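You operate a simulated robot arm through the tools that you are given. There is no shell and no other tool. Be economical: measure what you need, move in short steps, check, and stop when the job is done.

Carry out the task below with a simulated robot arm. There is one attempt and no reset: what you move stays moved.

TASK
Set block J-56 in the black tray and prime a patch, then put the float back and close the pot.
Fine: load the small float in the small primer pot; the other block stays bare. Set down upright: small float. A coat counts when it lies all over at full strength: go over it till it gets no stronger.

Only the result counts: the job must be done as asked and must still hold three seconds after the hand-in. Knocking over, shifting, dropping, spilling or breaking anything else fails it.

THE ROBOT
A 6-joint arm with a two-finger parallel gripper, fixed in place. Base frame: the origin is at the foot of the arm, x ahead of it, y to its left, z up; the work surface is at about z = 0.8. Readings come in m, degrees, newtons and seconds.
With the tool pointing down near the work surface it reaches from about 0.24 to 0.64 m from the base axis. Its first joint turns from -66.0 to 66.0 degrees. Payload 2.7 kg.
Tool frame: the origin (TCP) lies between the finger pads and is the grasp point; the fingertips stand 0.023 m ahead of it; z points along the fingers, y is the line along which they close. The gripper opens to 0.094 m. The fingers are 0.038 m wide and 0.01 m thick; the gripper's body (0.054 by 0.096 m) begins 0.039 m behind the TCP.
Orientation is that of the tool frame in the base frame, as a unit quaternion [x, y, z, w]. With the fingers straight down and closing along the base's y, the tool's x points along the base's -x, its y along +y and its z along -z.

THE INTERFACE
- The arm moves only by the tool move_arm. Its argument "rows" is a list that holds one entry, the list of rows, each a list of 7 numbers: the shift along the base's x, y, z in m, then the turn, a rotation vector about the base's x, y, z in degrees, then the gripper command, from -1 (fully open) to 1 (shut), values between in proportion. In form: [[[tx, ty, tz, rx, ry, rz, grip], ...]]. A call has 1 to 8 rows; each row shifts and turns the commanded pose from where the row before left it. Rows are played at 5 a second. More than 0.05 m and 8.6 degrees between two rows, or a gripper value outside its range, and nothing of the call is played. Where a pose cannot be reached the arm comes as near as it can. A force on the tool above 50 N (or 10 N above the force at the start of the call, whichever is more), or a blocked arm, ends the call early, and 0.2 s more pass. The fingers move at their own pace (about 0.045 m/s each) and stop on an object; they squeeze with about 38 N. The grip force told is the motor's: it shows also when the fingers shut on nothing. Time passes only in rows, and 0.2 s behind the last, so rows that do not move let the fingers close. It gives the time, the measured TCP pose, the force on the tool (base axes), the opening and the grip force at its end, in the units of the frame above (readings bear some noise), with the torque about the TCP (base axes, N m) and any sound that the robot's microphone picked up.
- Cameras (640 x 400 px; columns grow to the right, rows downward): "scene" is fixed at [0.0592, -0.4268, 1.3924]; the picture's right is [0.87, -0.50, 0.00], its down [-0.34, -0.59, -0.73] and it looks along [0.37, 0.63, -0.68] (base axes); focal length 264 px, centre (320, 200). "wrist" rides on the gripper at [0.086, 0.016, -0.074] in the tool frame; the picture's right is [-0.18, 0.98, 0.00], its down [-0.58, -0.11, -0.81] and it looks along [-0.79, -0.15, 0.59] (tool axes); focal length 243 px, centre (320, 200). There is no depth. A picture from a camera that has moved, and an enlarged one, comes with that camera's place and axes in the base frame and with its lens.
- camera(camera): a new picture of that camera. The clock stands still meanwhile.
- enlarge(camera, box): a new picture of the part [left, top, right, bottom] of that camera's present view, enlarged. The clock stands still meanwhile.
- close_job(): hands the job in; it is judged then, once.

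Go step by step. Nothing tells you positions but the pictures and the camera data: compare them with the known pose of the tool, close in by small moves and look again before you grip or let go. The budget is 120 turns and 76 pictures, counting those below and the enlarged ones. Unless the task says otherwise, let go and move clear before handing in, and close with one line.

The tools are called after ">>>" as name(argument=value, ...) on one line, values as JSON. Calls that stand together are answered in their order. move_arm: Moves the arm, as the interface text tells. Its arguments: {"type":"object","properties":{"rows":{"type":"array","items":{"type":"array","items":{"type":"array","items":{"type":"number"}}}}},"required":["rows"]} The other tools are called the same way: camera (camera) takes a picture; enlarge (camera, box) takes an enlarged picture of a part of a camera's view; close_job () hands the job in.

At the start:

```text
time_s: 0.0
ee_pos: [0.4062, 0.066, 1.1469]
tcp_rot: [0.0, 1.0, 0.0, 0.0]
ft_force: [-0.4, -0.1, 0.1]
ft_torque: [0.03, 0.01, -0.02]
finger_gap: 0.0942
grasp_force: 0.1
```

scene: 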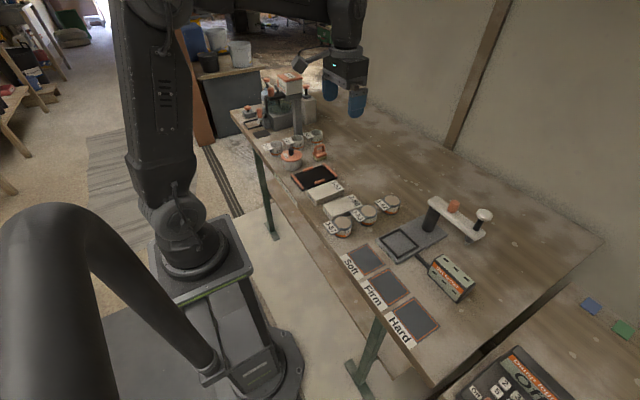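
wrist: 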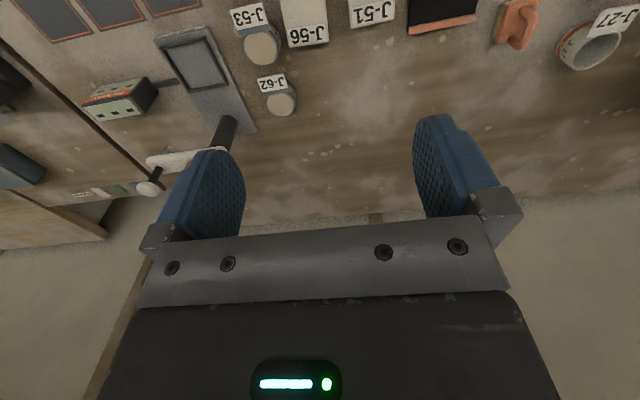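

I see a bench with blocks, pots, a black tray, floats and labels. I'll enlarge the scene to identify each of them.

>>> enlarge(camera="scene", box=[230, 60, 350, 180])

>>> enlarge(camera="scene", box=[280, 150, 420, 250])

>>> enlarge(camera="scene", box=[330, 180, 510, 360])

>>> enlarge(camera="wrist", box=[140, 0, 640, 140])

```text
3.33 times, centred on (290, 120) of scene
camera zoom: at [0.0592, -0.4268, 1.3924], right [0.87, -0.5, 0.0], down [-0.34, -0.59, -0.73], along [0.37, 0.63, -0.68], focal length 882 px, centre (420, 467)
```

zoom: 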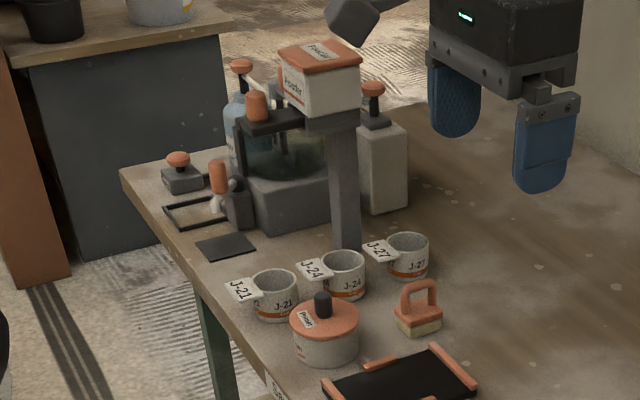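

```text
4.00 times, centred on (350, 200) of scene
camera zoom: at [0.0592, -0.4268, 1.3924], right [0.87, -0.5, 0.0], down [-0.34, -0.59, -0.73], along [0.37, 0.63, -0.68], focal length 1058 px, centre (200, 200)
```

zoom: 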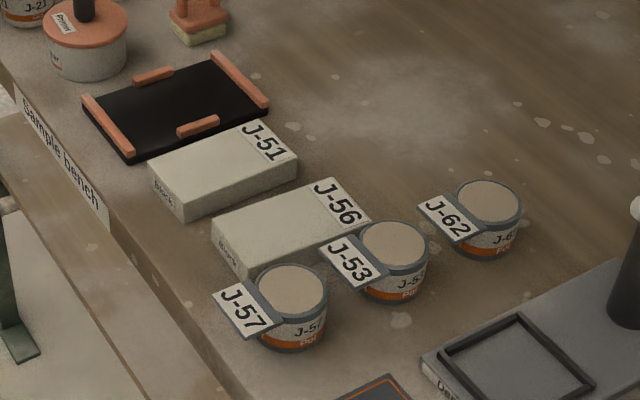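

```text
2.22 times, centred on (420, 270) of scene
camera zoom: at [0.0592, -0.4268, 1.3924], right [0.87, -0.5, 0.0], down [-0.34, -0.59, -0.73], along [0.37, 0.63, -0.68], focal length 588 px, centre (98, 44)
```

zoom: 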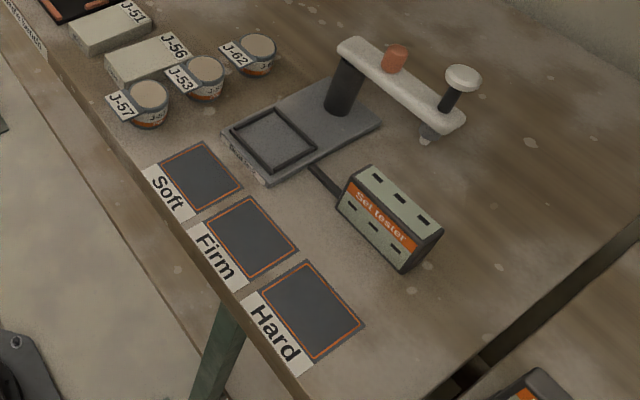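

```text
1.28 times, centred on (390, 70) of wrist
camera zoom: at [0.3209, 0.0815, 1.2205], right [0.18, 0.98, 0.0], down [0.58, -0.11, 0.81], along [0.79, -0.15, -0.59], focal length 311 px, centre (230, 366)
```

zoom: 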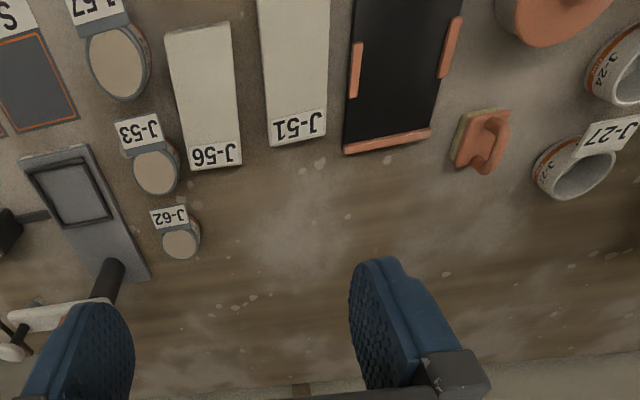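

J-56 lies at about (0.41, 0.04) with its long side along x, and the tray is at about (0.42, 0.235). The float is near (0.50, 0.33) and the primer pot near (0.37, 0.315). I'll move in for a closer look at J-56 and its neighbours.

>>> move_arm(rows=[[[-0.03, -0.01, -0.04, 0, 0, 0, -1], [-0.03, -0.01, -0.04, 0, 0, 0, -1], [-0.03, 0, -0.04, 0, 0, 0, -1], [-0.01, 0, -0.03, 0, 0, 0, -1]]])

>>> camera(camera="wrist")

```text
refused: row 1 steps farther than a row can; nothing moved
```

```text
69 pictures are left
camera wrist: at [0.3209, 0.0815, 1.2205], right [0.18, 0.98, 0.0], down [0.58, -0.11, 0.81], along [0.79, -0.15, -0.59], focal length 243 px, centre (320, 200)
```

wrist: 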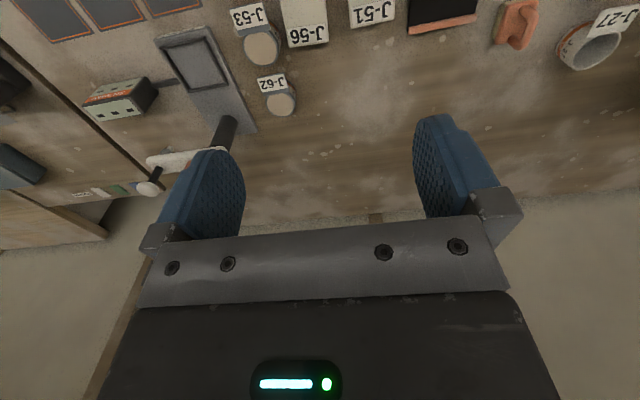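

The first row was slightly over the step limit, so I'm retrying with smaller steps.

>>> move_arm(rows=[[[-0.025, -0.01, -0.035, 0, 0, 0, -1], [-0.025, -0.01, -0.035, 0, 0, 0, -1], [-0.025, 0, -0.035, 0, 0, 0, -1], [-0.015, 0, -0.035, 0, 0, 0, -1]]])

>>> enlarge(camera="wrist", box=[120, -100, 520, 150])

```text
time_s: 1.0
ee_pos: [0.3171, 0.0443, 1.0089]
tcp_rot: [0.0, 1.0, 0.0, 0.0]
ft_force: [-0.2, 0.2, -0.8]
ft_torque: [-0.01, -0.01, 0.01]
finger_gap: 0.0939
grasp_force: 0.0
```

```text
refused: -100 is not a number from 0 to 400
```

>>> enlarge(camera="wrist", box=[120, 0, 520, 150])

```text
1.60 times, centred on (320, 75) of wrist
camera zoom: at [0.2317, 0.0606, 1.0822], right [0.18, 0.98, 0.0], down [0.58, -0.11, 0.81], along [0.79, -0.15, -0.59], focal length 388 px, centre (320, 400)
```

zoom: 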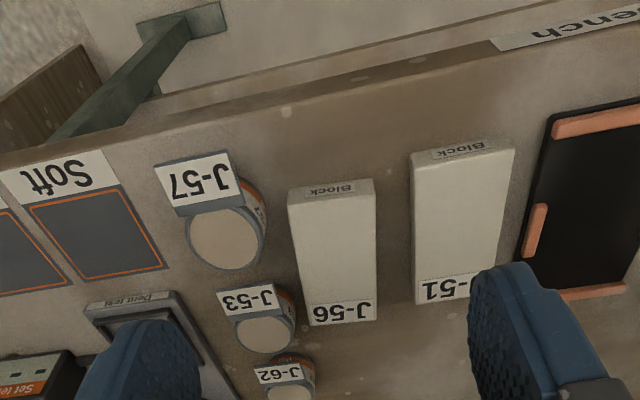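

J-56 is centred at about (0.411, 0.042), yawed about -4°, with its top at z≈0.825. Next I'll look at the tray, pot and float.

>>> move_arm(rows=[[[-0.005, 0.048, 0, 0, 0, 0, -1], [-0.005, 0.048, 0, 0, 0, 0, -1], [-0.005, 0.048, 0, 0, 0, 0, -1], [-0.005, 0.048, 0, 0, 0, 0, -1], [0, 0, 0, 0, 0, 0, -1]]])

>>> enlarge(camera="wrist", box=[120, 0, 520, 150])

>>> camera(camera="wrist")

```text
time_s: 2.2
ee_pos: [0.2988, 0.2384, 1.0048]
tcp_rot: [0.0, 1.0, 0.0, 0.0]
ft_force: [-0.2, 0.5, -0.3]
ft_torque: [-0.02, 0.01, -0.03]
finger_gap: 0.0939
grasp_force: 0.0
```

```text
1.60 times, centred on (320, 75) of wrist
camera zoom: at [0.2124, 0.2555, 1.0793], right [0.18, 0.98, 0.0], down [0.58, -0.11, 0.81], along [0.79, -0.15, -0.59], focal length 388 px, centre (320, 400)
```

zoom: 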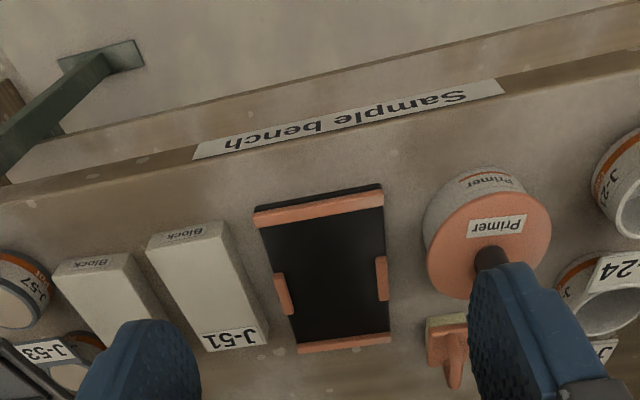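

```text
66 pictures are left
camera wrist: at [0.2124, 0.2555, 1.0793], right [0.18, 0.98, 0.0], down [0.58, -0.11, 0.81], along [0.79, -0.15, -0.59], focal length 243 px, centre (320, 200)
```

wrist: 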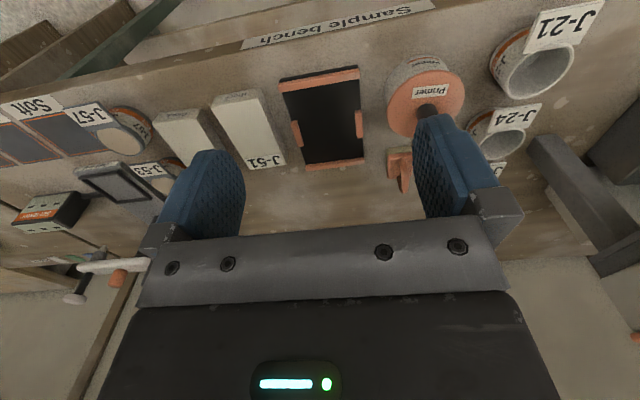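

The tray is centred at about (0.416, 0.228), yawed about -1°, with side stubs spanning x 0.39–0.44. I'll move above J-56 with the gripper partly open and aligned, then check.

>>> move_arm(rows=[[[0.017, -0.033, -0.017, 0, 0, -1, -0.36], [0.017, -0.033, -0.017, 0, 0, -1, -0.36], [0.017, -0.033, -0.017, 0, 0, -1, -0.36], [0.017, -0.033, -0.017, 0, 0, -1, -0.36], [0.017, -0.033, -0.017, 0, 0, 0, -0.36], [0.016, -0.031, -0.017, 0, 0, 0, -0.36], [0, 0, 0, 0, 0, 0, -0.36]]])

>>> camera(camera="wrist")

>>> enlarge(camera="scene", box=[290, 150, 410, 250])

```text
time_s: 3.8
ee_pos: [0.3986, 0.0424, 0.9048]
tcp_rot: [0.036, 0.999, 0.0, 0.0]
ft_force: [1.1, -0.4, -0.2]
ft_torque: [0.01, 0.02, 0.0]
finger_gap: 0.0638
grasp_force: 0.1
```

```text
65 pictures are left
camera wrist: at [0.3133, 0.064, 0.9784], right [0.25, 0.97, 0.0], down [0.57, -0.15, 0.81], along [0.78, -0.2, -0.59], focal length 243 px, centre (320, 200)
```

wrist: 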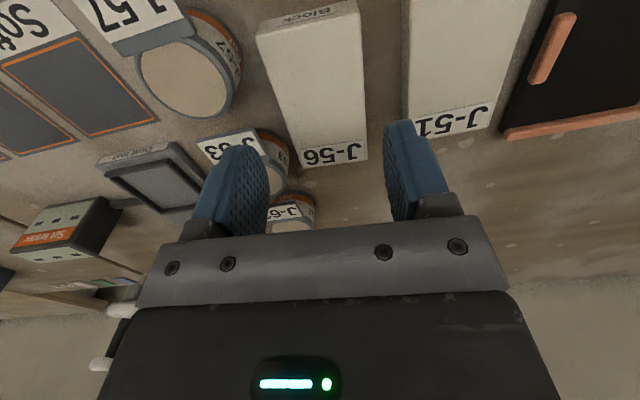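

```text
4.00 times, centred on (350, 200) of scene
camera zoom: at [0.0592, -0.4269, 1.3924], right [0.87, -0.5, 0.0], down [-0.34, -0.59, -0.73], along [0.37, 0.63, -0.68], focal length 1058 px, centre (200, 200)
```

zoom: 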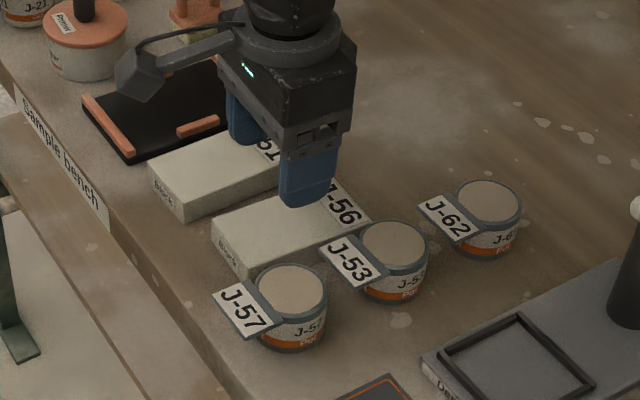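

The estimates agree: the TCP sits over the block's midline with clearance on both sides. I'll descend and close.

>>> move_arm(rows=[[[0.001, 0.0003, -0.025, 0, 0, 0, -0.36], [0, 0, -0.025, 0, 0, 0, -0.36], [0, 0, -0.02, 0, 0, 0, -0.36], [0, 0, 0, 0, 0, 0, -0.36]]])

>>> enlarge(camera="scene", box=[320, 170, 390, 240])

>>> camera(camera="wrist")

```text
time_s: 4.8
ee_pos: [0.3993, 0.0412, 0.8343]
tcp_rot: [0.034, 0.999, 0.0, 0.0]
ft_force: [0.9, 0.4, 0.5]
ft_torque: [0.03, 0.0, 0.01]
finger_gap: 0.064
grasp_force: 0.0
```

```text
5.71 times, centred on (355, 205) of scene
camera zoom: at [0.0592, -0.4268, 1.3924], right [0.87, -0.5, 0.0], down [-0.34, -0.59, -0.73], along [0.37, 0.63, -0.68], focal length 1511 px, centre (120, 171)
```

zoom: 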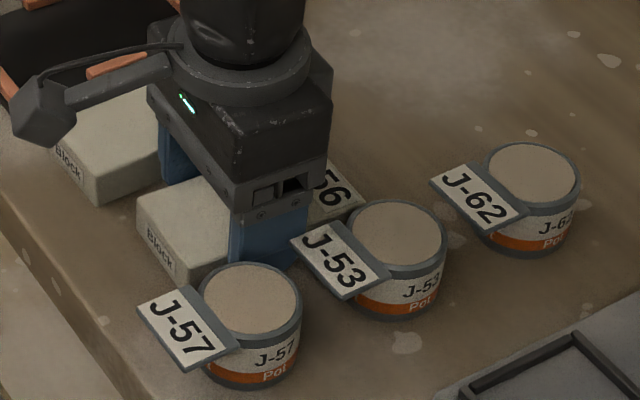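

```text
62 pictures are left
camera wrist: at [0.3145, 0.063, 0.9075], right [0.25, 0.97, 0.0], down [0.57, -0.15, 0.81], along [0.78, -0.2, -0.59], focal length 243 px, centre (320, 200)
```

wrist: 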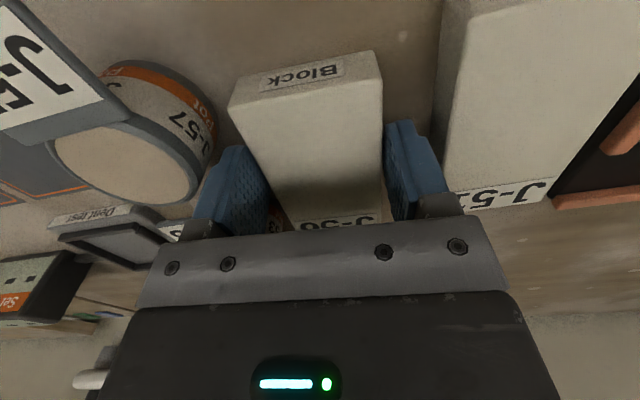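

The fingers straddle the block without touching anything. I'll close them and lift.

>>> move_arm(rows=[[[0, 0, 0, 0, 0, 0, 0.3], [0, 0, 0, 0, 0, 0, 0.3], [0, 0, 0, 0, 0, 0, 0.3], [0, 0, 0.02, 0, 0, 0, 0.3], [0, 0, 0.03, 0, 0, 0, 0.3], [0, 0, 0.04, 0, 0, 0, 0.3]]])

>>> camera(camera="wrist")

```text
time_s: 6.2
ee_pos: [0.399, 0.0419, 0.9261]
tcp_rot: [0.035, 0.999, 0.0, -0.001]
ft_force: [0.0, -0.9, -2.3]
ft_torque: [0.02, 0.02, 0.02]
finger_gap: 0.0593
grasp_force: 37.6
```

```text
61 pictures are left
camera wrist: at [0.3149, 0.0633, 0.9998], right [0.25, 0.97, 0.0], down [0.57, -0.15, 0.81], along [0.78, -0.2, -0.59], focal length 243 px, centre (320, 200)
```

wrist: 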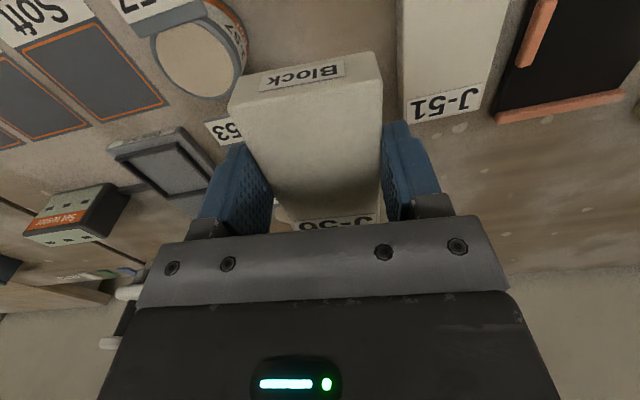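

The block is held, 59 mm wide. I'll move it over the tray.

>>> move_arm(rows=[[[0.0035, 0.04, 0, 0, 0, 1, 0.3], [0, 0.04, 0, 0, 0, 1, 0.3], [0, 0.04, 0, 0, 0, 1, 0.3], [0, 0.04, 0, 0, 0, 0, 0.3], [0, 0.026, -0.02, 0, 0, 0, 0.3], [0, 0, -0.03, 0, 0, 0, 0.3], [0, 0, 0, 0, 0, 0, 0.3]]])

>>> camera(camera="wrist")

>>> enlarge(camera="scene", box=[280, 140, 360, 220])

```text
time_s: 7.8
ee_pos: [0.4024, 0.2262, 0.8735]
tcp_rot: [0.009, 1.0, 0.0, 0.0]
ft_force: [-0.2, -0.9, -0.9]
ft_torque: [0.0, -0.01, -0.01]
finger_gap: 0.0592
grasp_force: 38.2
```

```text
60 pictures are left
camera wrist: at [0.3166, 0.2445, 0.9476], right [0.2, 0.98, 0.0], down [0.58, -0.12, 0.81], along [0.79, -0.16, -0.59], focal length 243 px, centre (320, 200)
```

wrist: 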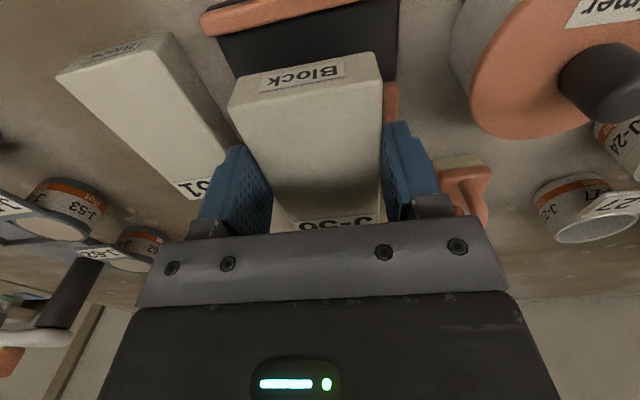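

```text
5.00 times, centred on (320, 180) of scene
camera zoom: at [0.0592, -0.4268, 1.3924], right [0.87, -0.5, 0.0], down [-0.34, -0.59, -0.73], along [0.37, 0.63, -0.68], focal length 1322 px, centre (320, 300)
```

zoom: 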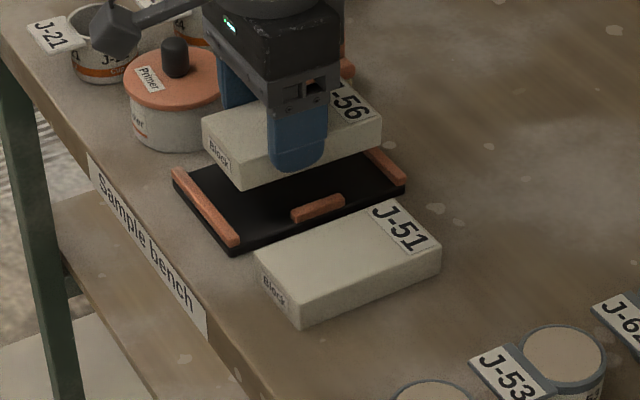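

The block is aligned over the tray. I'll lower it until it touches.

>>> move_arm(rows=[[[-0.001, 0.0005, -0.014, 0, 0, 0, 0.3], [0, 0, -0.012, 0, 0, 0, 0.3], [0, 0, -0.006, 0, 0, 0, 0.3], [0, 0, 0, 0, 0, 0, 0.3]]])

>>> enlarge(camera="scene", box=[290, 150, 350, 210])

```text
time_s: 8.8
ee_pos: [0.4023, 0.2286, 0.8433]
tcp_rot: [0.009, 1.0, 0.0, 0.001]
ft_force: [-8.7, -3.7, 24.0]
ft_torque: [-0.24, 0.62, 0.02]
finger_gap: 0.059
grasp_force: 36.9
```

```text
6.67 times, centred on (320, 180) of scene
camera zoom: at [0.0587, -0.4271, 1.3923], right [0.87, -0.5, 0.0], down [-0.34, -0.59, -0.73], along [0.37, 0.63, -0.68], focal length 1763 px, centre (320, 333)
```

zoom: 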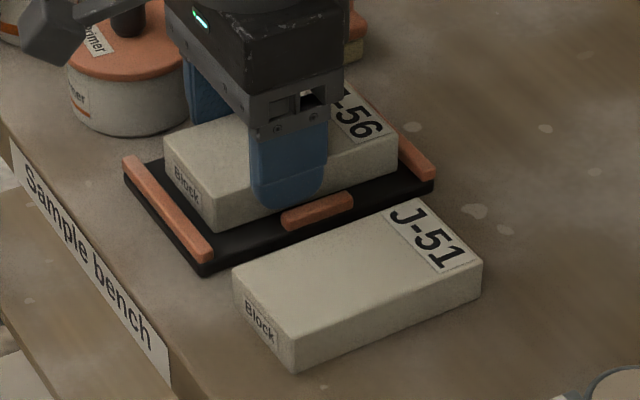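

Contact came early with a force in -x, so the far end is probably touching the far rail. I'll lift a little, shift 4 mm toward the base, and lower again.

>>> move_arm(rows=[[[0, 0, 0.01, 0, 0, 0, 0.3], [-0.004, 0, 0, 0, 0, 0, 0.3], [0, 0, -0.004, 0, 0, 0, 0.3], [0, 0, -0.003, 0, 0, 0, 0.3], [0, 0, 0, 0, 0, 0, 0.3]]])

>>> enlarge(camera="scene", box=[300, 160, 340, 200])

>>> camera(camera="wrist")

```text
time_s: 10.0
ee_pos: [0.398, 0.229, 0.8447]
tcp_rot: [0.009, 1.0, 0.0, 0.0]
ft_force: [-0.8, 0.1, -0.9]
ft_torque: [-0.02, 0.03, 0.03]
finger_gap: 0.0591
grasp_force: 37.7
```

```text
10.00 times, centred on (320, 180) of scene
camera zoom: at [0.0592, -0.4268, 1.3924], right [0.87, -0.5, 0.0], down [-0.34, -0.59, -0.73], along [0.37, 0.63, -0.68], focal length 2645 px, centre (320, 400)
```

zoom: 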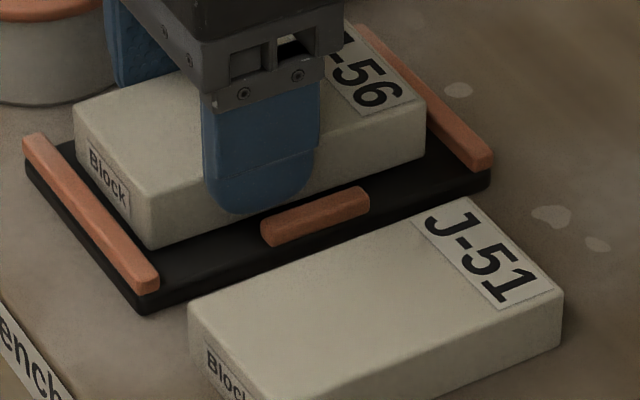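

```text
56 pictures are left
camera wrist: at [0.3118, 0.2464, 0.9188], right [0.2, 0.98, 0.0], down [0.58, -0.12, 0.81], along [0.79, -0.16, -0.59], focal length 243 px, centre (320, 200)
```

wrist: 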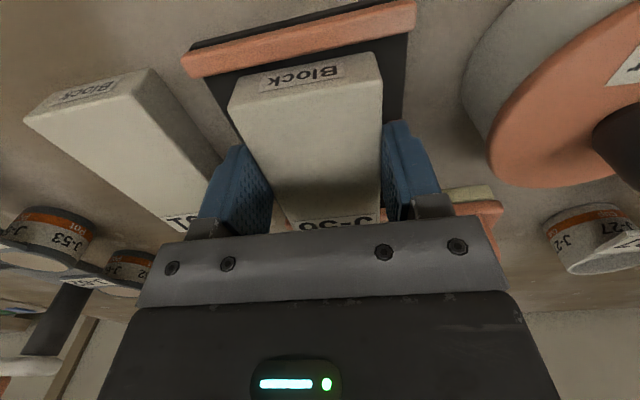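

The block hovers just above the plate, which is thicker than I assumed, and it lies inside the rails. I'll set it down the last few millimetres and release.

>>> move_arm(rows=[[[0, 0, -0.002, 0, 0, 0, 0.3], [0, 0, -0.001, 0, 0, 0, 0.3], [0, 0, 0, 0, 0, 0, 0.3]]])

```text
time_s: 10.8
ee_pos: [0.3979, 0.2296, 0.8431]
tcp_rot: [0.009, 1.0, 0.001, 0.001]
ft_force: [-3.9, 0.2, 21.0]
ft_torque: [-0.16, 0.81, -0.04]
finger_gap: 0.0591
grasp_force: 37.9
```

The block is touching the plate. I'll release and lift clear.

>>> move_arm(rows=[[[0, 0, 0.0005, 0, 0, 0, -0.45], [0, 0, 0, 0, 0, 0, -0.45], [0, 0, 0.02, 0, 0, 0, -0.45], [0, 0, 0.04, 0, 0, 0, -0.45], [-0.02, 0, 0.04, 0, 0, 0, -0.45], [-0.04, 0, 0.02, 0, 0, 0, -0.45], [-0.04, 0, 0.02, 0, 0, 1, -0.45]]])

>>> enlarge(camera="wrist", box=[160, 0, 480, 150])

>>> enlarge(camera="scene", box=[275, 130, 345, 200])

```text
time_s: 12.4
ee_pos: [0.2983, 0.2272, 0.9855]
tcp_rot: [0.0, 1.0, 0.0, 0.0]
ft_force: [0.3, 0.0, 0.2]
ft_torque: [-0.01, -0.03, 0.0]
finger_gap: 0.0683
grasp_force: 0.0
```

```text
2.00 times, centred on (320, 75) of wrist
camera zoom: at [0.2118, 0.2425, 1.0596], right [0.18, 0.98, 0.0], down [0.58, -0.11, 0.81], along [0.79, -0.15, -0.59], focal length 485 px, centre (320, 450)
```

zoom: 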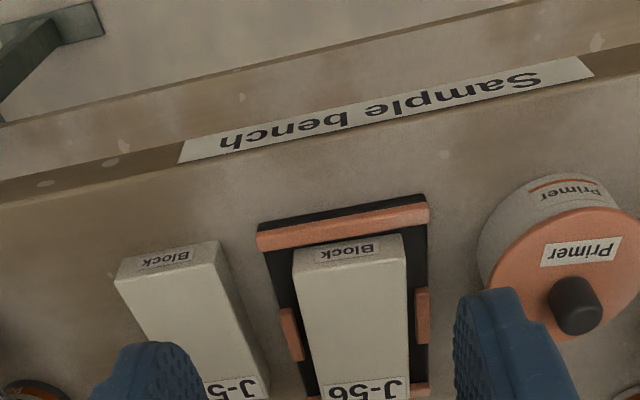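

```text
5.71 times, centred on (310, 165) of scene
camera zoom: at [0.0592, -0.4269, 1.3924], right [0.87, -0.5, 0.0], down [-0.34, -0.59, -0.73], along [0.37, 0.63, -0.68], focal length 1511 px, centre (377, 400)
```

zoom: 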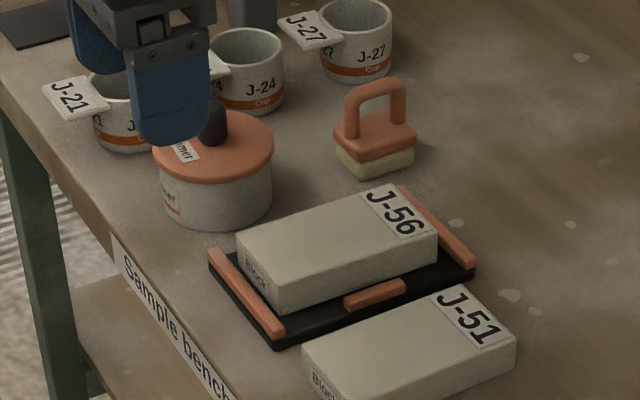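

J-56 sits in the tray. The pot's knob is at about (0.386, 0.340), so I'll go above it with a narrow opening to take the lid off.

>>> move_arm(rows=[[[0.02, 0.03, 0, 0, 0, 0, -0.2], [0.02, 0.03, 0, 0, 0, 0, -0.2], [0.02, 0.03, -0.01, 0, 0, 0, -0.2], [0.028, 0.023, -0.03, 0, 0, 0, -0.2], [0, 0, -0.02, 0, 0, 0, -0.2], [0, 0, 0, 0, 0, 0, -0.2]]])

>>> camera(camera="wrist")

>>> enlarge(camera="scene", box=[265, 110, 335, 180])

```text
time_s: 13.8
ee_pos: [0.3854, 0.3411, 0.9237]
tcp_rot: [0.001, 1.0, 0.0, 0.0]
ft_force: [0.2, 0.4, -0.3]
ft_torque: [0.01, 0.0, 0.01]
finger_gap: 0.0561
grasp_force: 0.0
```

```text
53 pictures are left
camera wrist: at [0.2995, 0.3574, 0.998], right [0.18, 0.98, 0.0], down [0.58, -0.11, 0.81], along [0.79, -0.15, -0.59], focal length 243 px, centre (320, 200)
```

wrist: 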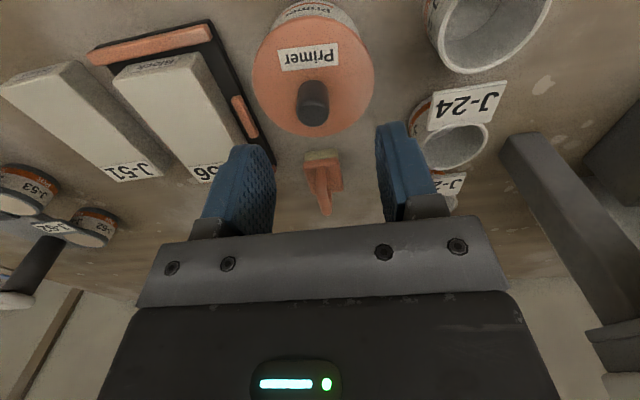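

```text
5.71 times, centred on (300, 145) of scene
camera zoom: at [0.0592, -0.4268, 1.3924], right [0.87, -0.5, 0.0], down [-0.34, -0.59, -0.73], along [0.37, 0.63, -0.68], focal length 1511 px, centre (434, 514)
```

zoom: 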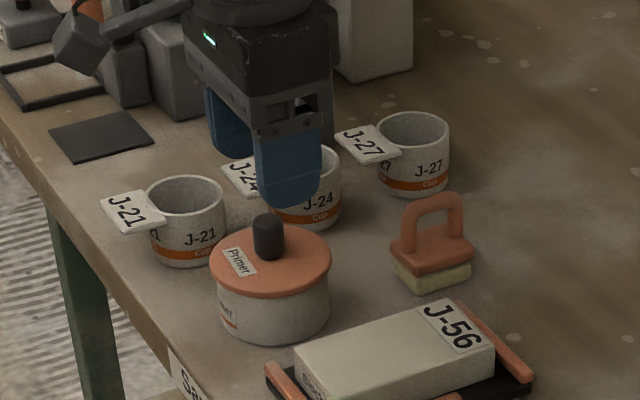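

The knob's top is at about (0.384, 0.337, 0.874). I'll descend around it, grip, and lift slightly.

>>> move_arm(rows=[[[-0.0014, -0.004, -0.02, 0, 0, 0, -0.2], [0, 0, -0.02, 0, 0, 0, -0.2], [0, 0, -0.01, 0, 0, 0, -0.2], [0, 0, 0, 0, 0, 0, -0.2]]])

>>> camera(camera="wrist")

>>> enlarge(camera="scene", box=[265, 110, 335, 180])

```text
time_s: 14.8
ee_pos: [0.3845, 0.3377, 0.8728]
tcp_rot: [0.0, 1.0, 0.001, 0.0]
ft_force: [-0.4, 0.7, 0.2]
ft_torque: [0.0, 0.03, 0.02]
finger_gap: 0.0564
grasp_force: 0.1
```

```text
51 pictures are left
camera wrist: at [0.2986, 0.3538, 0.9468], right [0.18, 0.98, 0.0], down [0.58, -0.11, 0.81], along [0.79, -0.15, -0.59], focal length 243 px, centre (320, 200)
```

wrist: 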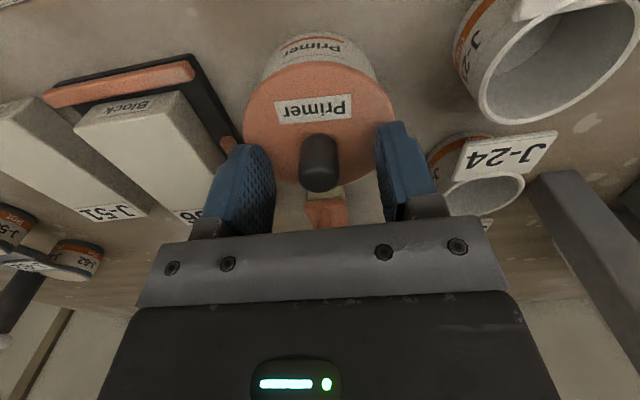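

```text
5.71 times, centred on (300, 145) of scene
camera zoom: at [0.0592, -0.4268, 1.3924], right [0.87, -0.5, 0.0], down [-0.34, -0.59, -0.73], along [0.37, 0.63, -0.68], focal length 1511 px, centre (434, 514)
```

zoom: 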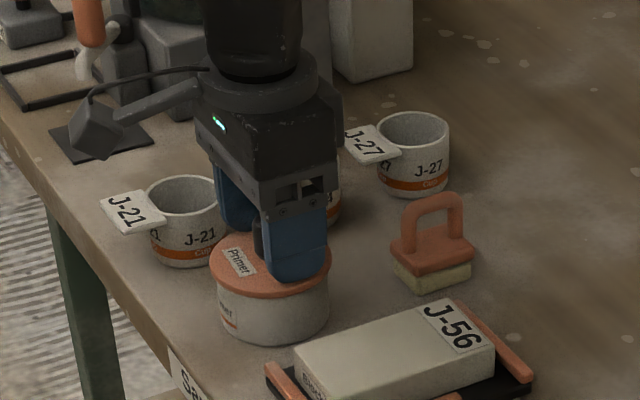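

The knob is centred between the fingers, so I'll close and lift the lid straight up.

>>> move_arm(rows=[[[0, 0, 0, 0, 0, 0, 0.9], [0, 0, 0, 0, 0, 0, 0.9], [0, 0, 0, 0, 0, 0, 0.9], [0, 0, 0.015, 0, 0, 0, 0.9], [0, 0, 0.02, 0, 0, 0, 0.9], [0, 0, 0.03, 0, 0, 0, 0.9], [0, 0, 0.02, 0, 0, 0, 0.9]]])

>>> camera(camera="wrist")

>>> enlarge(camera="scene", box=[265, 110, 335, 180])

```text
time_s: 16.4
ee_pos: [0.3855, 0.3373, 0.9586]
tcp_rot: [0.0, 1.0, 0.0, 0.001]
ft_force: [0.9, -0.2, 0.8]
ft_torque: [0.0, 0.02, 0.01]
finger_gap: 0.0187
grasp_force: 37.7
heard: snap
```

```text
49 pictures are left
camera wrist: at [0.2989, 0.3528, 1.0333], right [0.18, 0.98, 0.0], down [0.58, -0.11, 0.81], along [0.79, -0.15, -0.59], focal length 243 px, centre (320, 200)
```

wrist: 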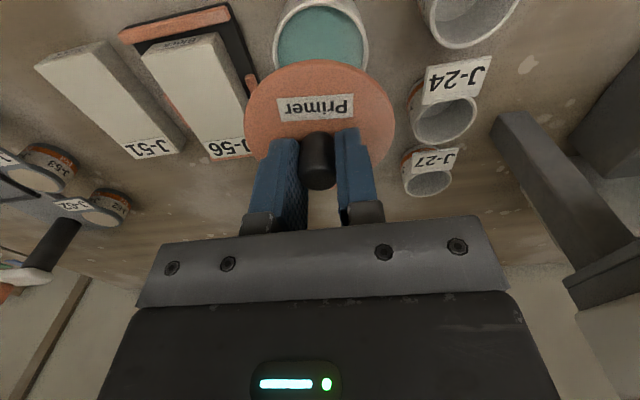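

```text
5.71 times, centred on (300, 145) of scene
camera zoom: at [0.0592, -0.4268, 1.3924], right [0.87, -0.5, 0.0], down [-0.34, -0.59, -0.73], along [0.37, 0.63, -0.68], focal length 1511 px, centre (434, 514)
```

zoom: 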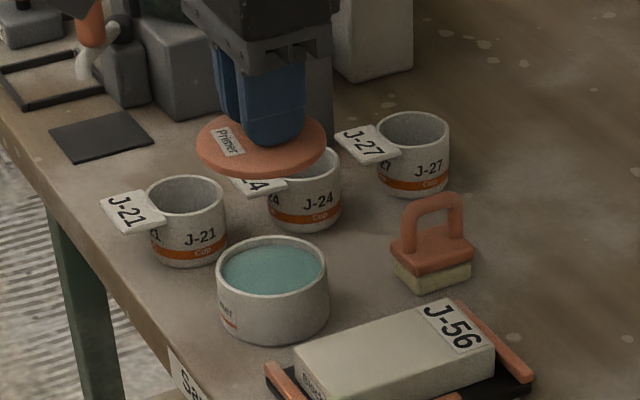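

The lid snapped off and teal primer is visible. I'll carry the lid to a free spot near (0.56, 0.17).

>>> move_arm(rows=[[[0.02, -0.037, 0, 0, 0, 0, 0.9], [0.03, -0.035, 0, 0, 0, 0, 0.9], [0.035, -0.03, 0, 0, 0, 0, 0.9], [0.035, -0.03, 0, 0, 0, 0, 0.9], [0.035, -0.025, -0.01, 0, 0, 0, 0.9], [0.02, -0.01, -0.04, 0, 0, 0, 0.9], [0, 0, -0.035, 0, 0, 0, 0.9], [0, 0, 0, 0, 0, 0, 0.9]]])

>>> enlarge(camera="scene", box=[300, 110, 420, 210])

```text
time_s: 18.2
ee_pos: [0.5607, 0.1723, 0.8724]
tcp_rot: [0.0, 1.0, 0.001, -0.001]
ft_force: [-0.3, 0.2, -0.5]
ft_torque: [0.06, 0.0, 0.01]
finger_gap: 0.0187
grasp_force: 38.3
```

```text
4.00 times, centred on (360, 160) of scene
camera zoom: at [0.0592, -0.4269, 1.3924], right [0.87, -0.5, 0.0], down [-0.34, -0.59, -0.73], along [0.37, 0.63, -0.68], focal length 1058 px, centre (160, 360)
```

zoom: 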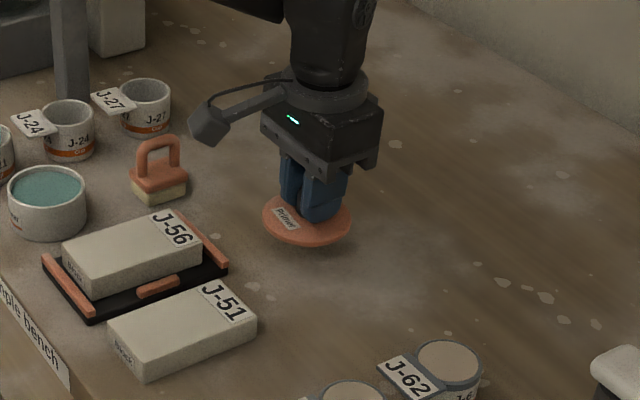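

The spot is clear. I'll lower gently to contact.

>>> move_arm(rows=[[[0, 0, -0.015, 0, 0, 0, 0.9], [0, 0, -0.01, 0, 0, 0, 0.9], [0, 0, -0.006, 0, 0, 0, 0.9], [0, 0, -0.004, 0, 0, 0, 0.9], [0, 0, 0, 0, 0, 0, 0.9]]])

>>> enlarge(camera="scene", box=[340, 150, 400, 190])

```text
time_s: 19.4
ee_pos: [0.5589, 0.1705, 0.839]
tcp_rot: [-0.001, 1.0, 0.0, 0.0]
ft_force: [-0.2, -0.3, -0.4]
ft_torque: [0.0, 0.02, -0.02]
finger_gap: 0.0186
grasp_force: 38.1
```

```text
10.00 times, centred on (370, 170) of scene
camera zoom: at [0.0592, -0.4268, 1.3924], right [0.87, -0.5, 0.0], down [-0.34, -0.59, -0.73], along [0.37, 0.63, -0.68], focal length 2645 px, centre (-180, 500)
```

zoom: 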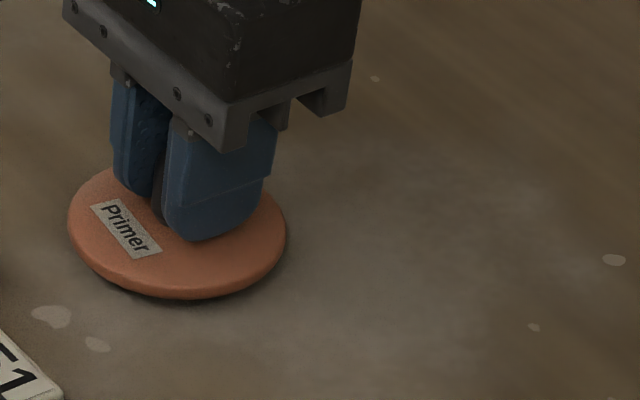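

>>> move_arm(rows=[[[0, 0, -0.003, 0, 0, 0, 0.9], [0, 0, -0.002, 0, 0, 0, 0.9], [0, 0, -0.002, 0, 0, 0, 0.9], [0, 0, 0, 0, 0, 0, 0.9]]])

```text
time_s: 20.4
ee_pos: [0.5598, 0.1715, 0.8327]
tcp_rot: [0.0, 1.0, -0.001, 0.002]
ft_force: [-3.8, -1.5, 15.0]
ft_torque: [-0.07, 0.4, 0.04]
finger_gap: 0.0184
grasp_force: 38.0
```

The lid is on the table. I'll release it, lift, and move to view the float.

>>> move_arm(rows=[[[0, 0, 0.001, 0, 0, 0, 0.3], [0, 0, 0, 0, 0, 0, 0.3], [0, 0, 0.03, 0, 0, 0, 0.3], [0, 0, 0.045, 0, 0, 0, 0.2], [-0.03, 0.02, 0.03, 0, 0, 0, 0], [-0.04, 0.03, 0, 0, 0, 0, -0.2], [-0.03, 0.035, 0, 0, 0, 0, -0.2], [-0.035, 0.03, 0, 0, 0, 0, -0.2]]])

>>> camera(camera="wrist")

>>> enlarge(camera="scene", box=[300, 130, 380, 190])

```text
time_s: 22.2
ee_pos: [0.4251, 0.2859, 0.9379]
tcp_rot: [0.001, 1.0, -0.001, 0.0]
ft_force: [0.1, -0.4, 0.6]
ft_torque: [0.0, 0.0, 0.02]
finger_gap: 0.0562
grasp_force: 0.0
```

```text
45 pictures are left
camera wrist: at [0.3383, 0.3014, 1.0122], right [0.19, 0.98, 0.0], down [0.58, -0.11, 0.81], along [0.79, -0.15, -0.59], focal length 243 px, centre (320, 200)
```

wrist: 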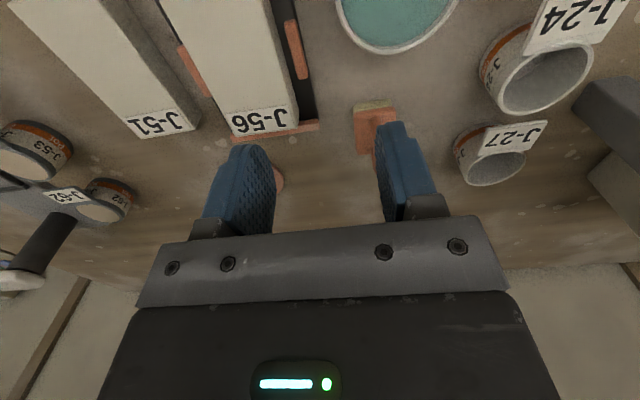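

```text
6.67 times, centred on (340, 160) of scene
camera zoom: at [0.0592, -0.4269, 1.3924], right [0.87, -0.5, 0.0], down [-0.34, -0.59, -0.73], along [0.37, 0.63, -0.68], focal length 1763 px, centre (187, 467)
```

zoom: 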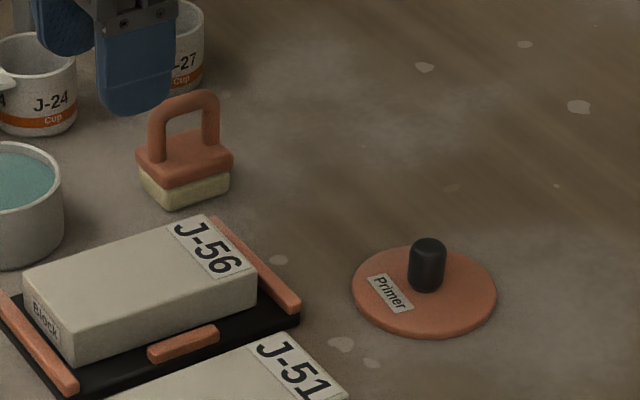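

The float stands at about (0.505, 0.334) with its handle bar along x and its top near z=0.86. I'll move above it.

>>> move_arm(rows=[[[0.03, 0.015, 0, 0, 0, 0, -0.3], [0.03, 0.02, 0, 0, 0, 0, -0.3], [0.02, 0.013, -0.01, 0, 0, 0, -0.3], [0, 0, 0, 0, 0, 0, -0.3]]])

>>> camera(camera="wrist")

>>> enlarge(camera="scene", box=[300, 120, 360, 180])

```text
time_s: 23.2
ee_pos: [0.5046, 0.3331, 0.9272]
tcp_rot: [0.0, 1.0, 0.0, 0.001]
ft_force: [0.3, -0.5, -0.7]
ft_torque: [0.0, -0.02, 0.0]
finger_gap: 0.0613
grasp_force: 0.1
```

```text
43 pictures are left
camera wrist: at [0.4185, 0.349, 1.0004], right [0.18, 0.98, 0.0], down [0.58, -0.11, 0.81], along [0.79, -0.15, -0.59], focal length 243 px, centre (320, 200)
```

wrist: 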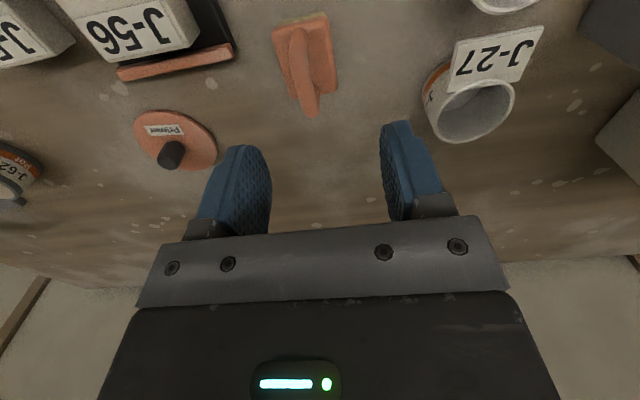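

```text
6.67 times, centred on (330, 150) of scene
camera zoom: at [0.0592, -0.4268, 1.3924], right [0.87, -0.5, 0.0], down [-0.34, -0.59, -0.73], along [0.37, 0.63, -0.68], focal length 1763 px, centre (253, 533)
```

zoom: 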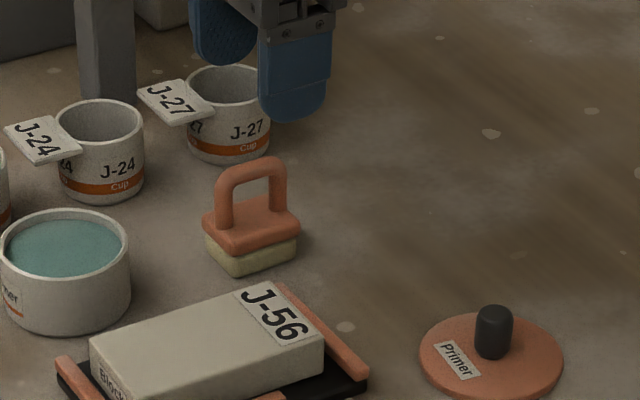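

The two cameras disagree on the float's x by about 2 cm, so I'll take an enlarged wrist view before descending.

>>> enlarge(camera="wrist", box=[240, 0, 400, 130])

```text
3.08 times, centred on (320, 65) of wrist
camera zoom: at [0.4185, 0.349, 1.0004], right [0.18, 0.98, 0.0], down [0.58, -0.11, 0.81], along [0.79, -0.15, -0.59], focal length 746 px, centre (320, 615)
```

zoom: 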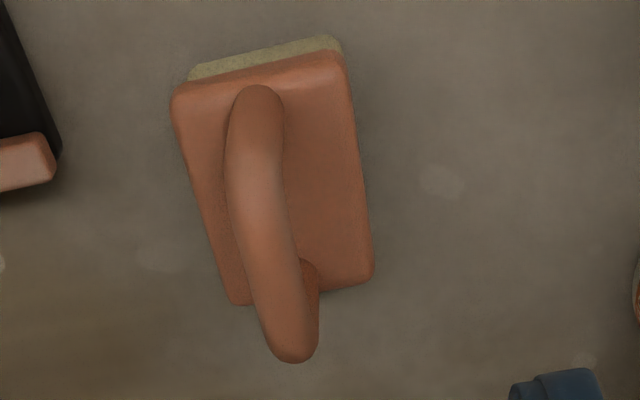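

A closer measurement puts the float at (0.495, 0.3265), about 46×36 mm with no yaw. I'll descend partway around the handle.

>>> move_arm(rows=[[[-0.01, -0.0065, -0.02, 0, 0, 0, -0.3], [0, 0, -0.025, 0, 0, 0, -0.3], [0, 0, -0.018, 0, 0, 0, -0.3], [0, 0, 0, 0, 0, 0, -0.3]]])

>>> camera(camera="wrist")

>>> enlarge(camera="scene", box=[315, 130, 355, 170])

```text
time_s: 24.2
ee_pos: [0.4956, 0.3286, 0.8646]
tcp_rot: [-0.001, 1.0, 0.0, 0.0]
ft_force: [0.5, -1.1, 0.1]
ft_torque: [-0.04, 0.0, 0.01]
finger_gap: 0.0611
grasp_force: 0.1
```

```text
40 pictures are left
camera wrist: at [0.4087, 0.3439, 0.9376], right [0.18, 0.98, 0.0], down [0.58, -0.11, 0.81], along [0.79, -0.15, -0.59], focal length 243 px, centre (320, 200)
```

wrist: 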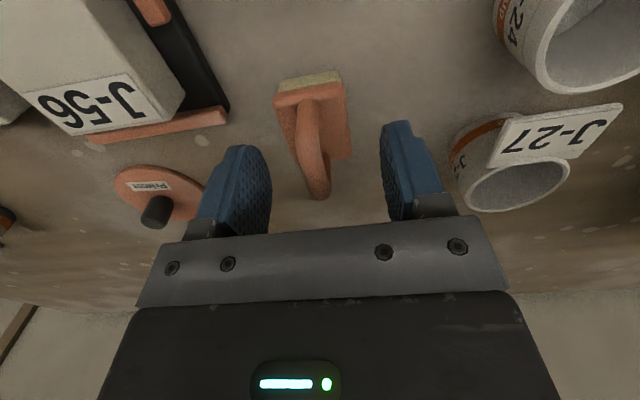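

```text
10.00 times, centred on (335, 150) of scene
camera zoom: at [0.0592, -0.4268, 1.3924], right [0.87, -0.5, 0.0], down [-0.34, -0.59, -0.73], along [0.37, 0.63, -0.68], focal length 2645 px, centre (170, 700)
```

zoom: 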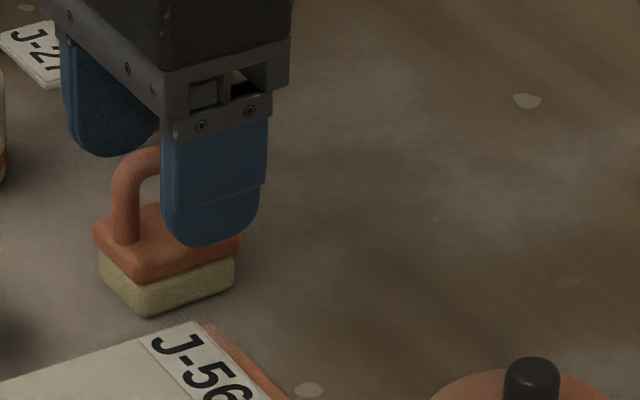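

The handle lies between the fingers. I'll descend the last centimetre and grip.

>>> move_arm(rows=[[[-0.004, -0.001, -0.005, 0, 0, 0, -0.3], [0, 0, -0.004, 0, 0, 0, -0.3], [0, 0, 0, 0, 0, 0, 0.2], [0, 0, 0, 0, 0, 0, 0.9], [0, 0, 0, 0, 0, 0, 0.9], [0, 0, 0, 0, 0, 0, 0.9]]])

>>> camera(camera="wrist")

>>> enlarge(camera="scene", box=[315, 130, 355, 170])

```text
time_s: 25.6
ee_pos: [0.4895, 0.3269, 0.8546]
tcp_rot: [0.0, 1.0, 0.0, 0.0]
ft_force: [0.8, 0.0, 0.1]
ft_torque: [-0.01, 0.0, 0.04]
finger_gap: 0.0104
grasp_force: 37.5
```

```text
38 pictures are left
camera wrist: at [0.404, 0.3428, 0.9286], right [0.18, 0.98, 0.0], down [0.58, -0.11, 0.81], along [0.79, -0.15, -0.59], focal length 243 px, centre (320, 200)
```

wrist: 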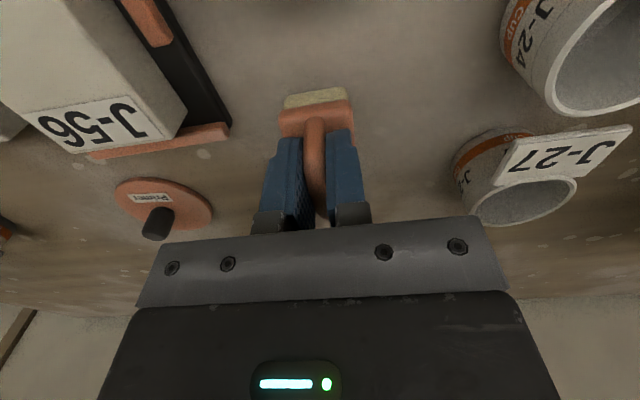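

```text
10.00 times, centred on (335, 150) of scene
camera zoom: at [0.0592, -0.4268, 1.3924], right [0.87, -0.5, 0.0], down [-0.34, -0.59, -0.73], along [0.37, 0.63, -0.68], focal length 2645 px, centre (170, 700)
```

zoom: 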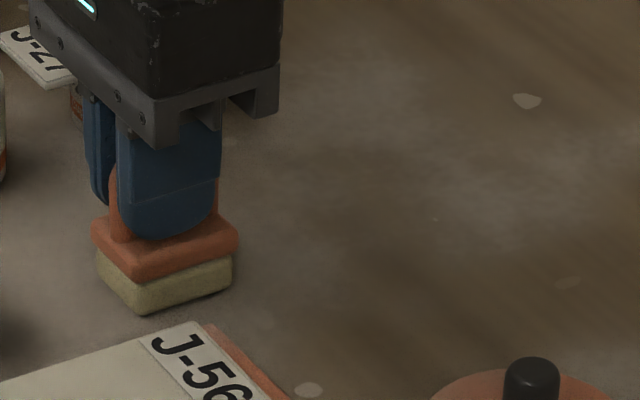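

The float is gripped. Its home is TCP (0.4895, 0.3269, 0.8546). I'll lift it and move over the pot at (0.385, 0.3375).

>>> move_arm(rows=[[[0, 0, 0.03, 0, 0, 0, 0.9], [0, 0, 0.045, 0, 0, 0, 0.9], [-0.03, 0.003, 0, 0, 0, 0, 0.9], [-0.04, 0.004, 0, 0, 0, 0, 0.9], [-0.038, 0.003, 0, 0, 0, 0, 0.9], [0, 0, -0.015, 0, 0, 0, 0.9], [0, 0, 0, 0, 0, 0, 0.9]]])

>>> camera(camera="wrist")

>>> enlarge(camera="scene", box=[270, 125, 320, 175])

```text
time_s: 27.2
ee_pos: [0.3825, 0.3357, 0.9131]
tcp_rot: [0.001, 1.0, 0.0, 0.0]
ft_force: [-0.3, 0.2, -0.2]
ft_torque: [-0.05, 0.03, -0.05]
finger_gap: 0.0099
grasp_force: 37.8
```

```text
36 pictures are left
camera wrist: at [0.2962, 0.3514, 0.9872], right [0.18, 0.98, 0.0], down [0.58, -0.11, 0.81], along [0.79, -0.15, -0.59], focal length 243 px, centre (320, 200)
```

wrist: 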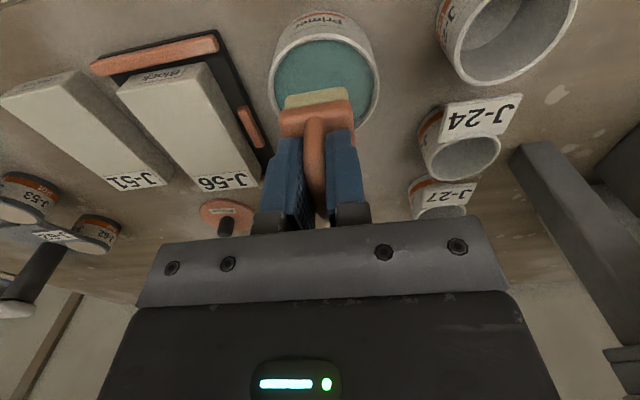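

```text
8.00 times, centred on (295, 150) of scene
camera zoom: at [0.0592, -0.4268, 1.3924], right [0.87, -0.5, 0.0], down [-0.34, -0.59, -0.73], along [0.37, 0.63, -0.68], focal length 2116 px, centre (520, 600)
```

zoom: 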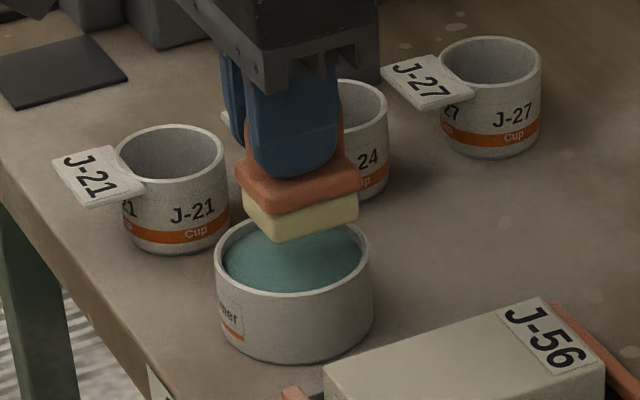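

The pad sits about 6 mm ahead of the TCP in x, so I'll shift to centre it in the pot. Then I'll lower in small steps.

>>> move_arm(rows=[[[-0.006, 0.003, 0, 0, 0, 0, 0.9], [0, 0, -0.01, 0, 0, 0, 0.9], [0, 0, -0.01, 0, 0, 0, 0.9], [0, 0, 0, 0, 0, 0, 0.9]]])

>>> enlarge(camera="wrist", box=[240, 0, 400, 150])

>>> enlarge(camera="scene", box=[270, 125, 320, 175])

```text
time_s: 28.2
ee_pos: [0.377, 0.3381, 0.8949]
tcp_rot: [0.0, 1.0, 0.0, -0.001]
ft_force: [-0.6, -0.3, -1.2]
ft_torque: [-0.02, -0.01, 0.02]
finger_gap: 0.0104
grasp_force: 37.8
```

```text
2.67 times, centred on (320, 75) of wrist
camera zoom: at [0.2904, 0.3548, 0.9681], right [0.18, 0.98, 0.0], down [0.58, -0.11, 0.81], along [0.79, -0.15, -0.59], focal length 647 px, centre (320, 533)
```

zoom: 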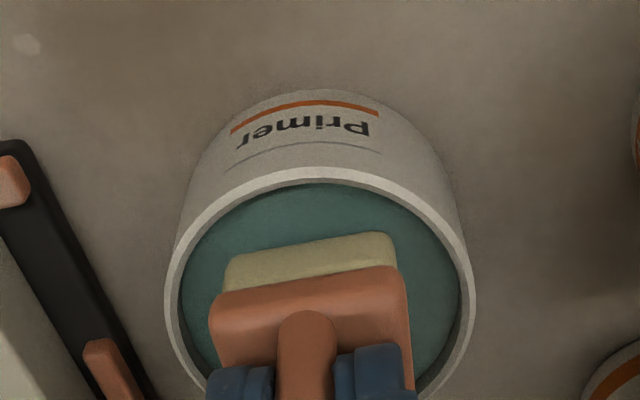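

```text
8.00 times, centred on (295, 150) of scene
camera zoom: at [0.0592, -0.4268, 1.3924], right [0.87, -0.5, 0.0], down [-0.34, -0.59, -0.73], along [0.37, 0.63, -0.68], focal length 2116 px, centre (520, 600)
```

zoom: 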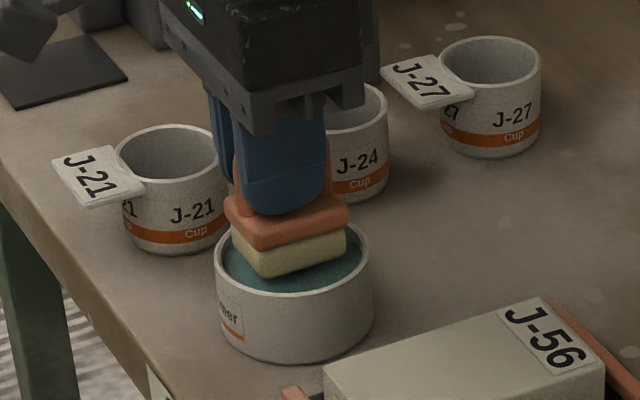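

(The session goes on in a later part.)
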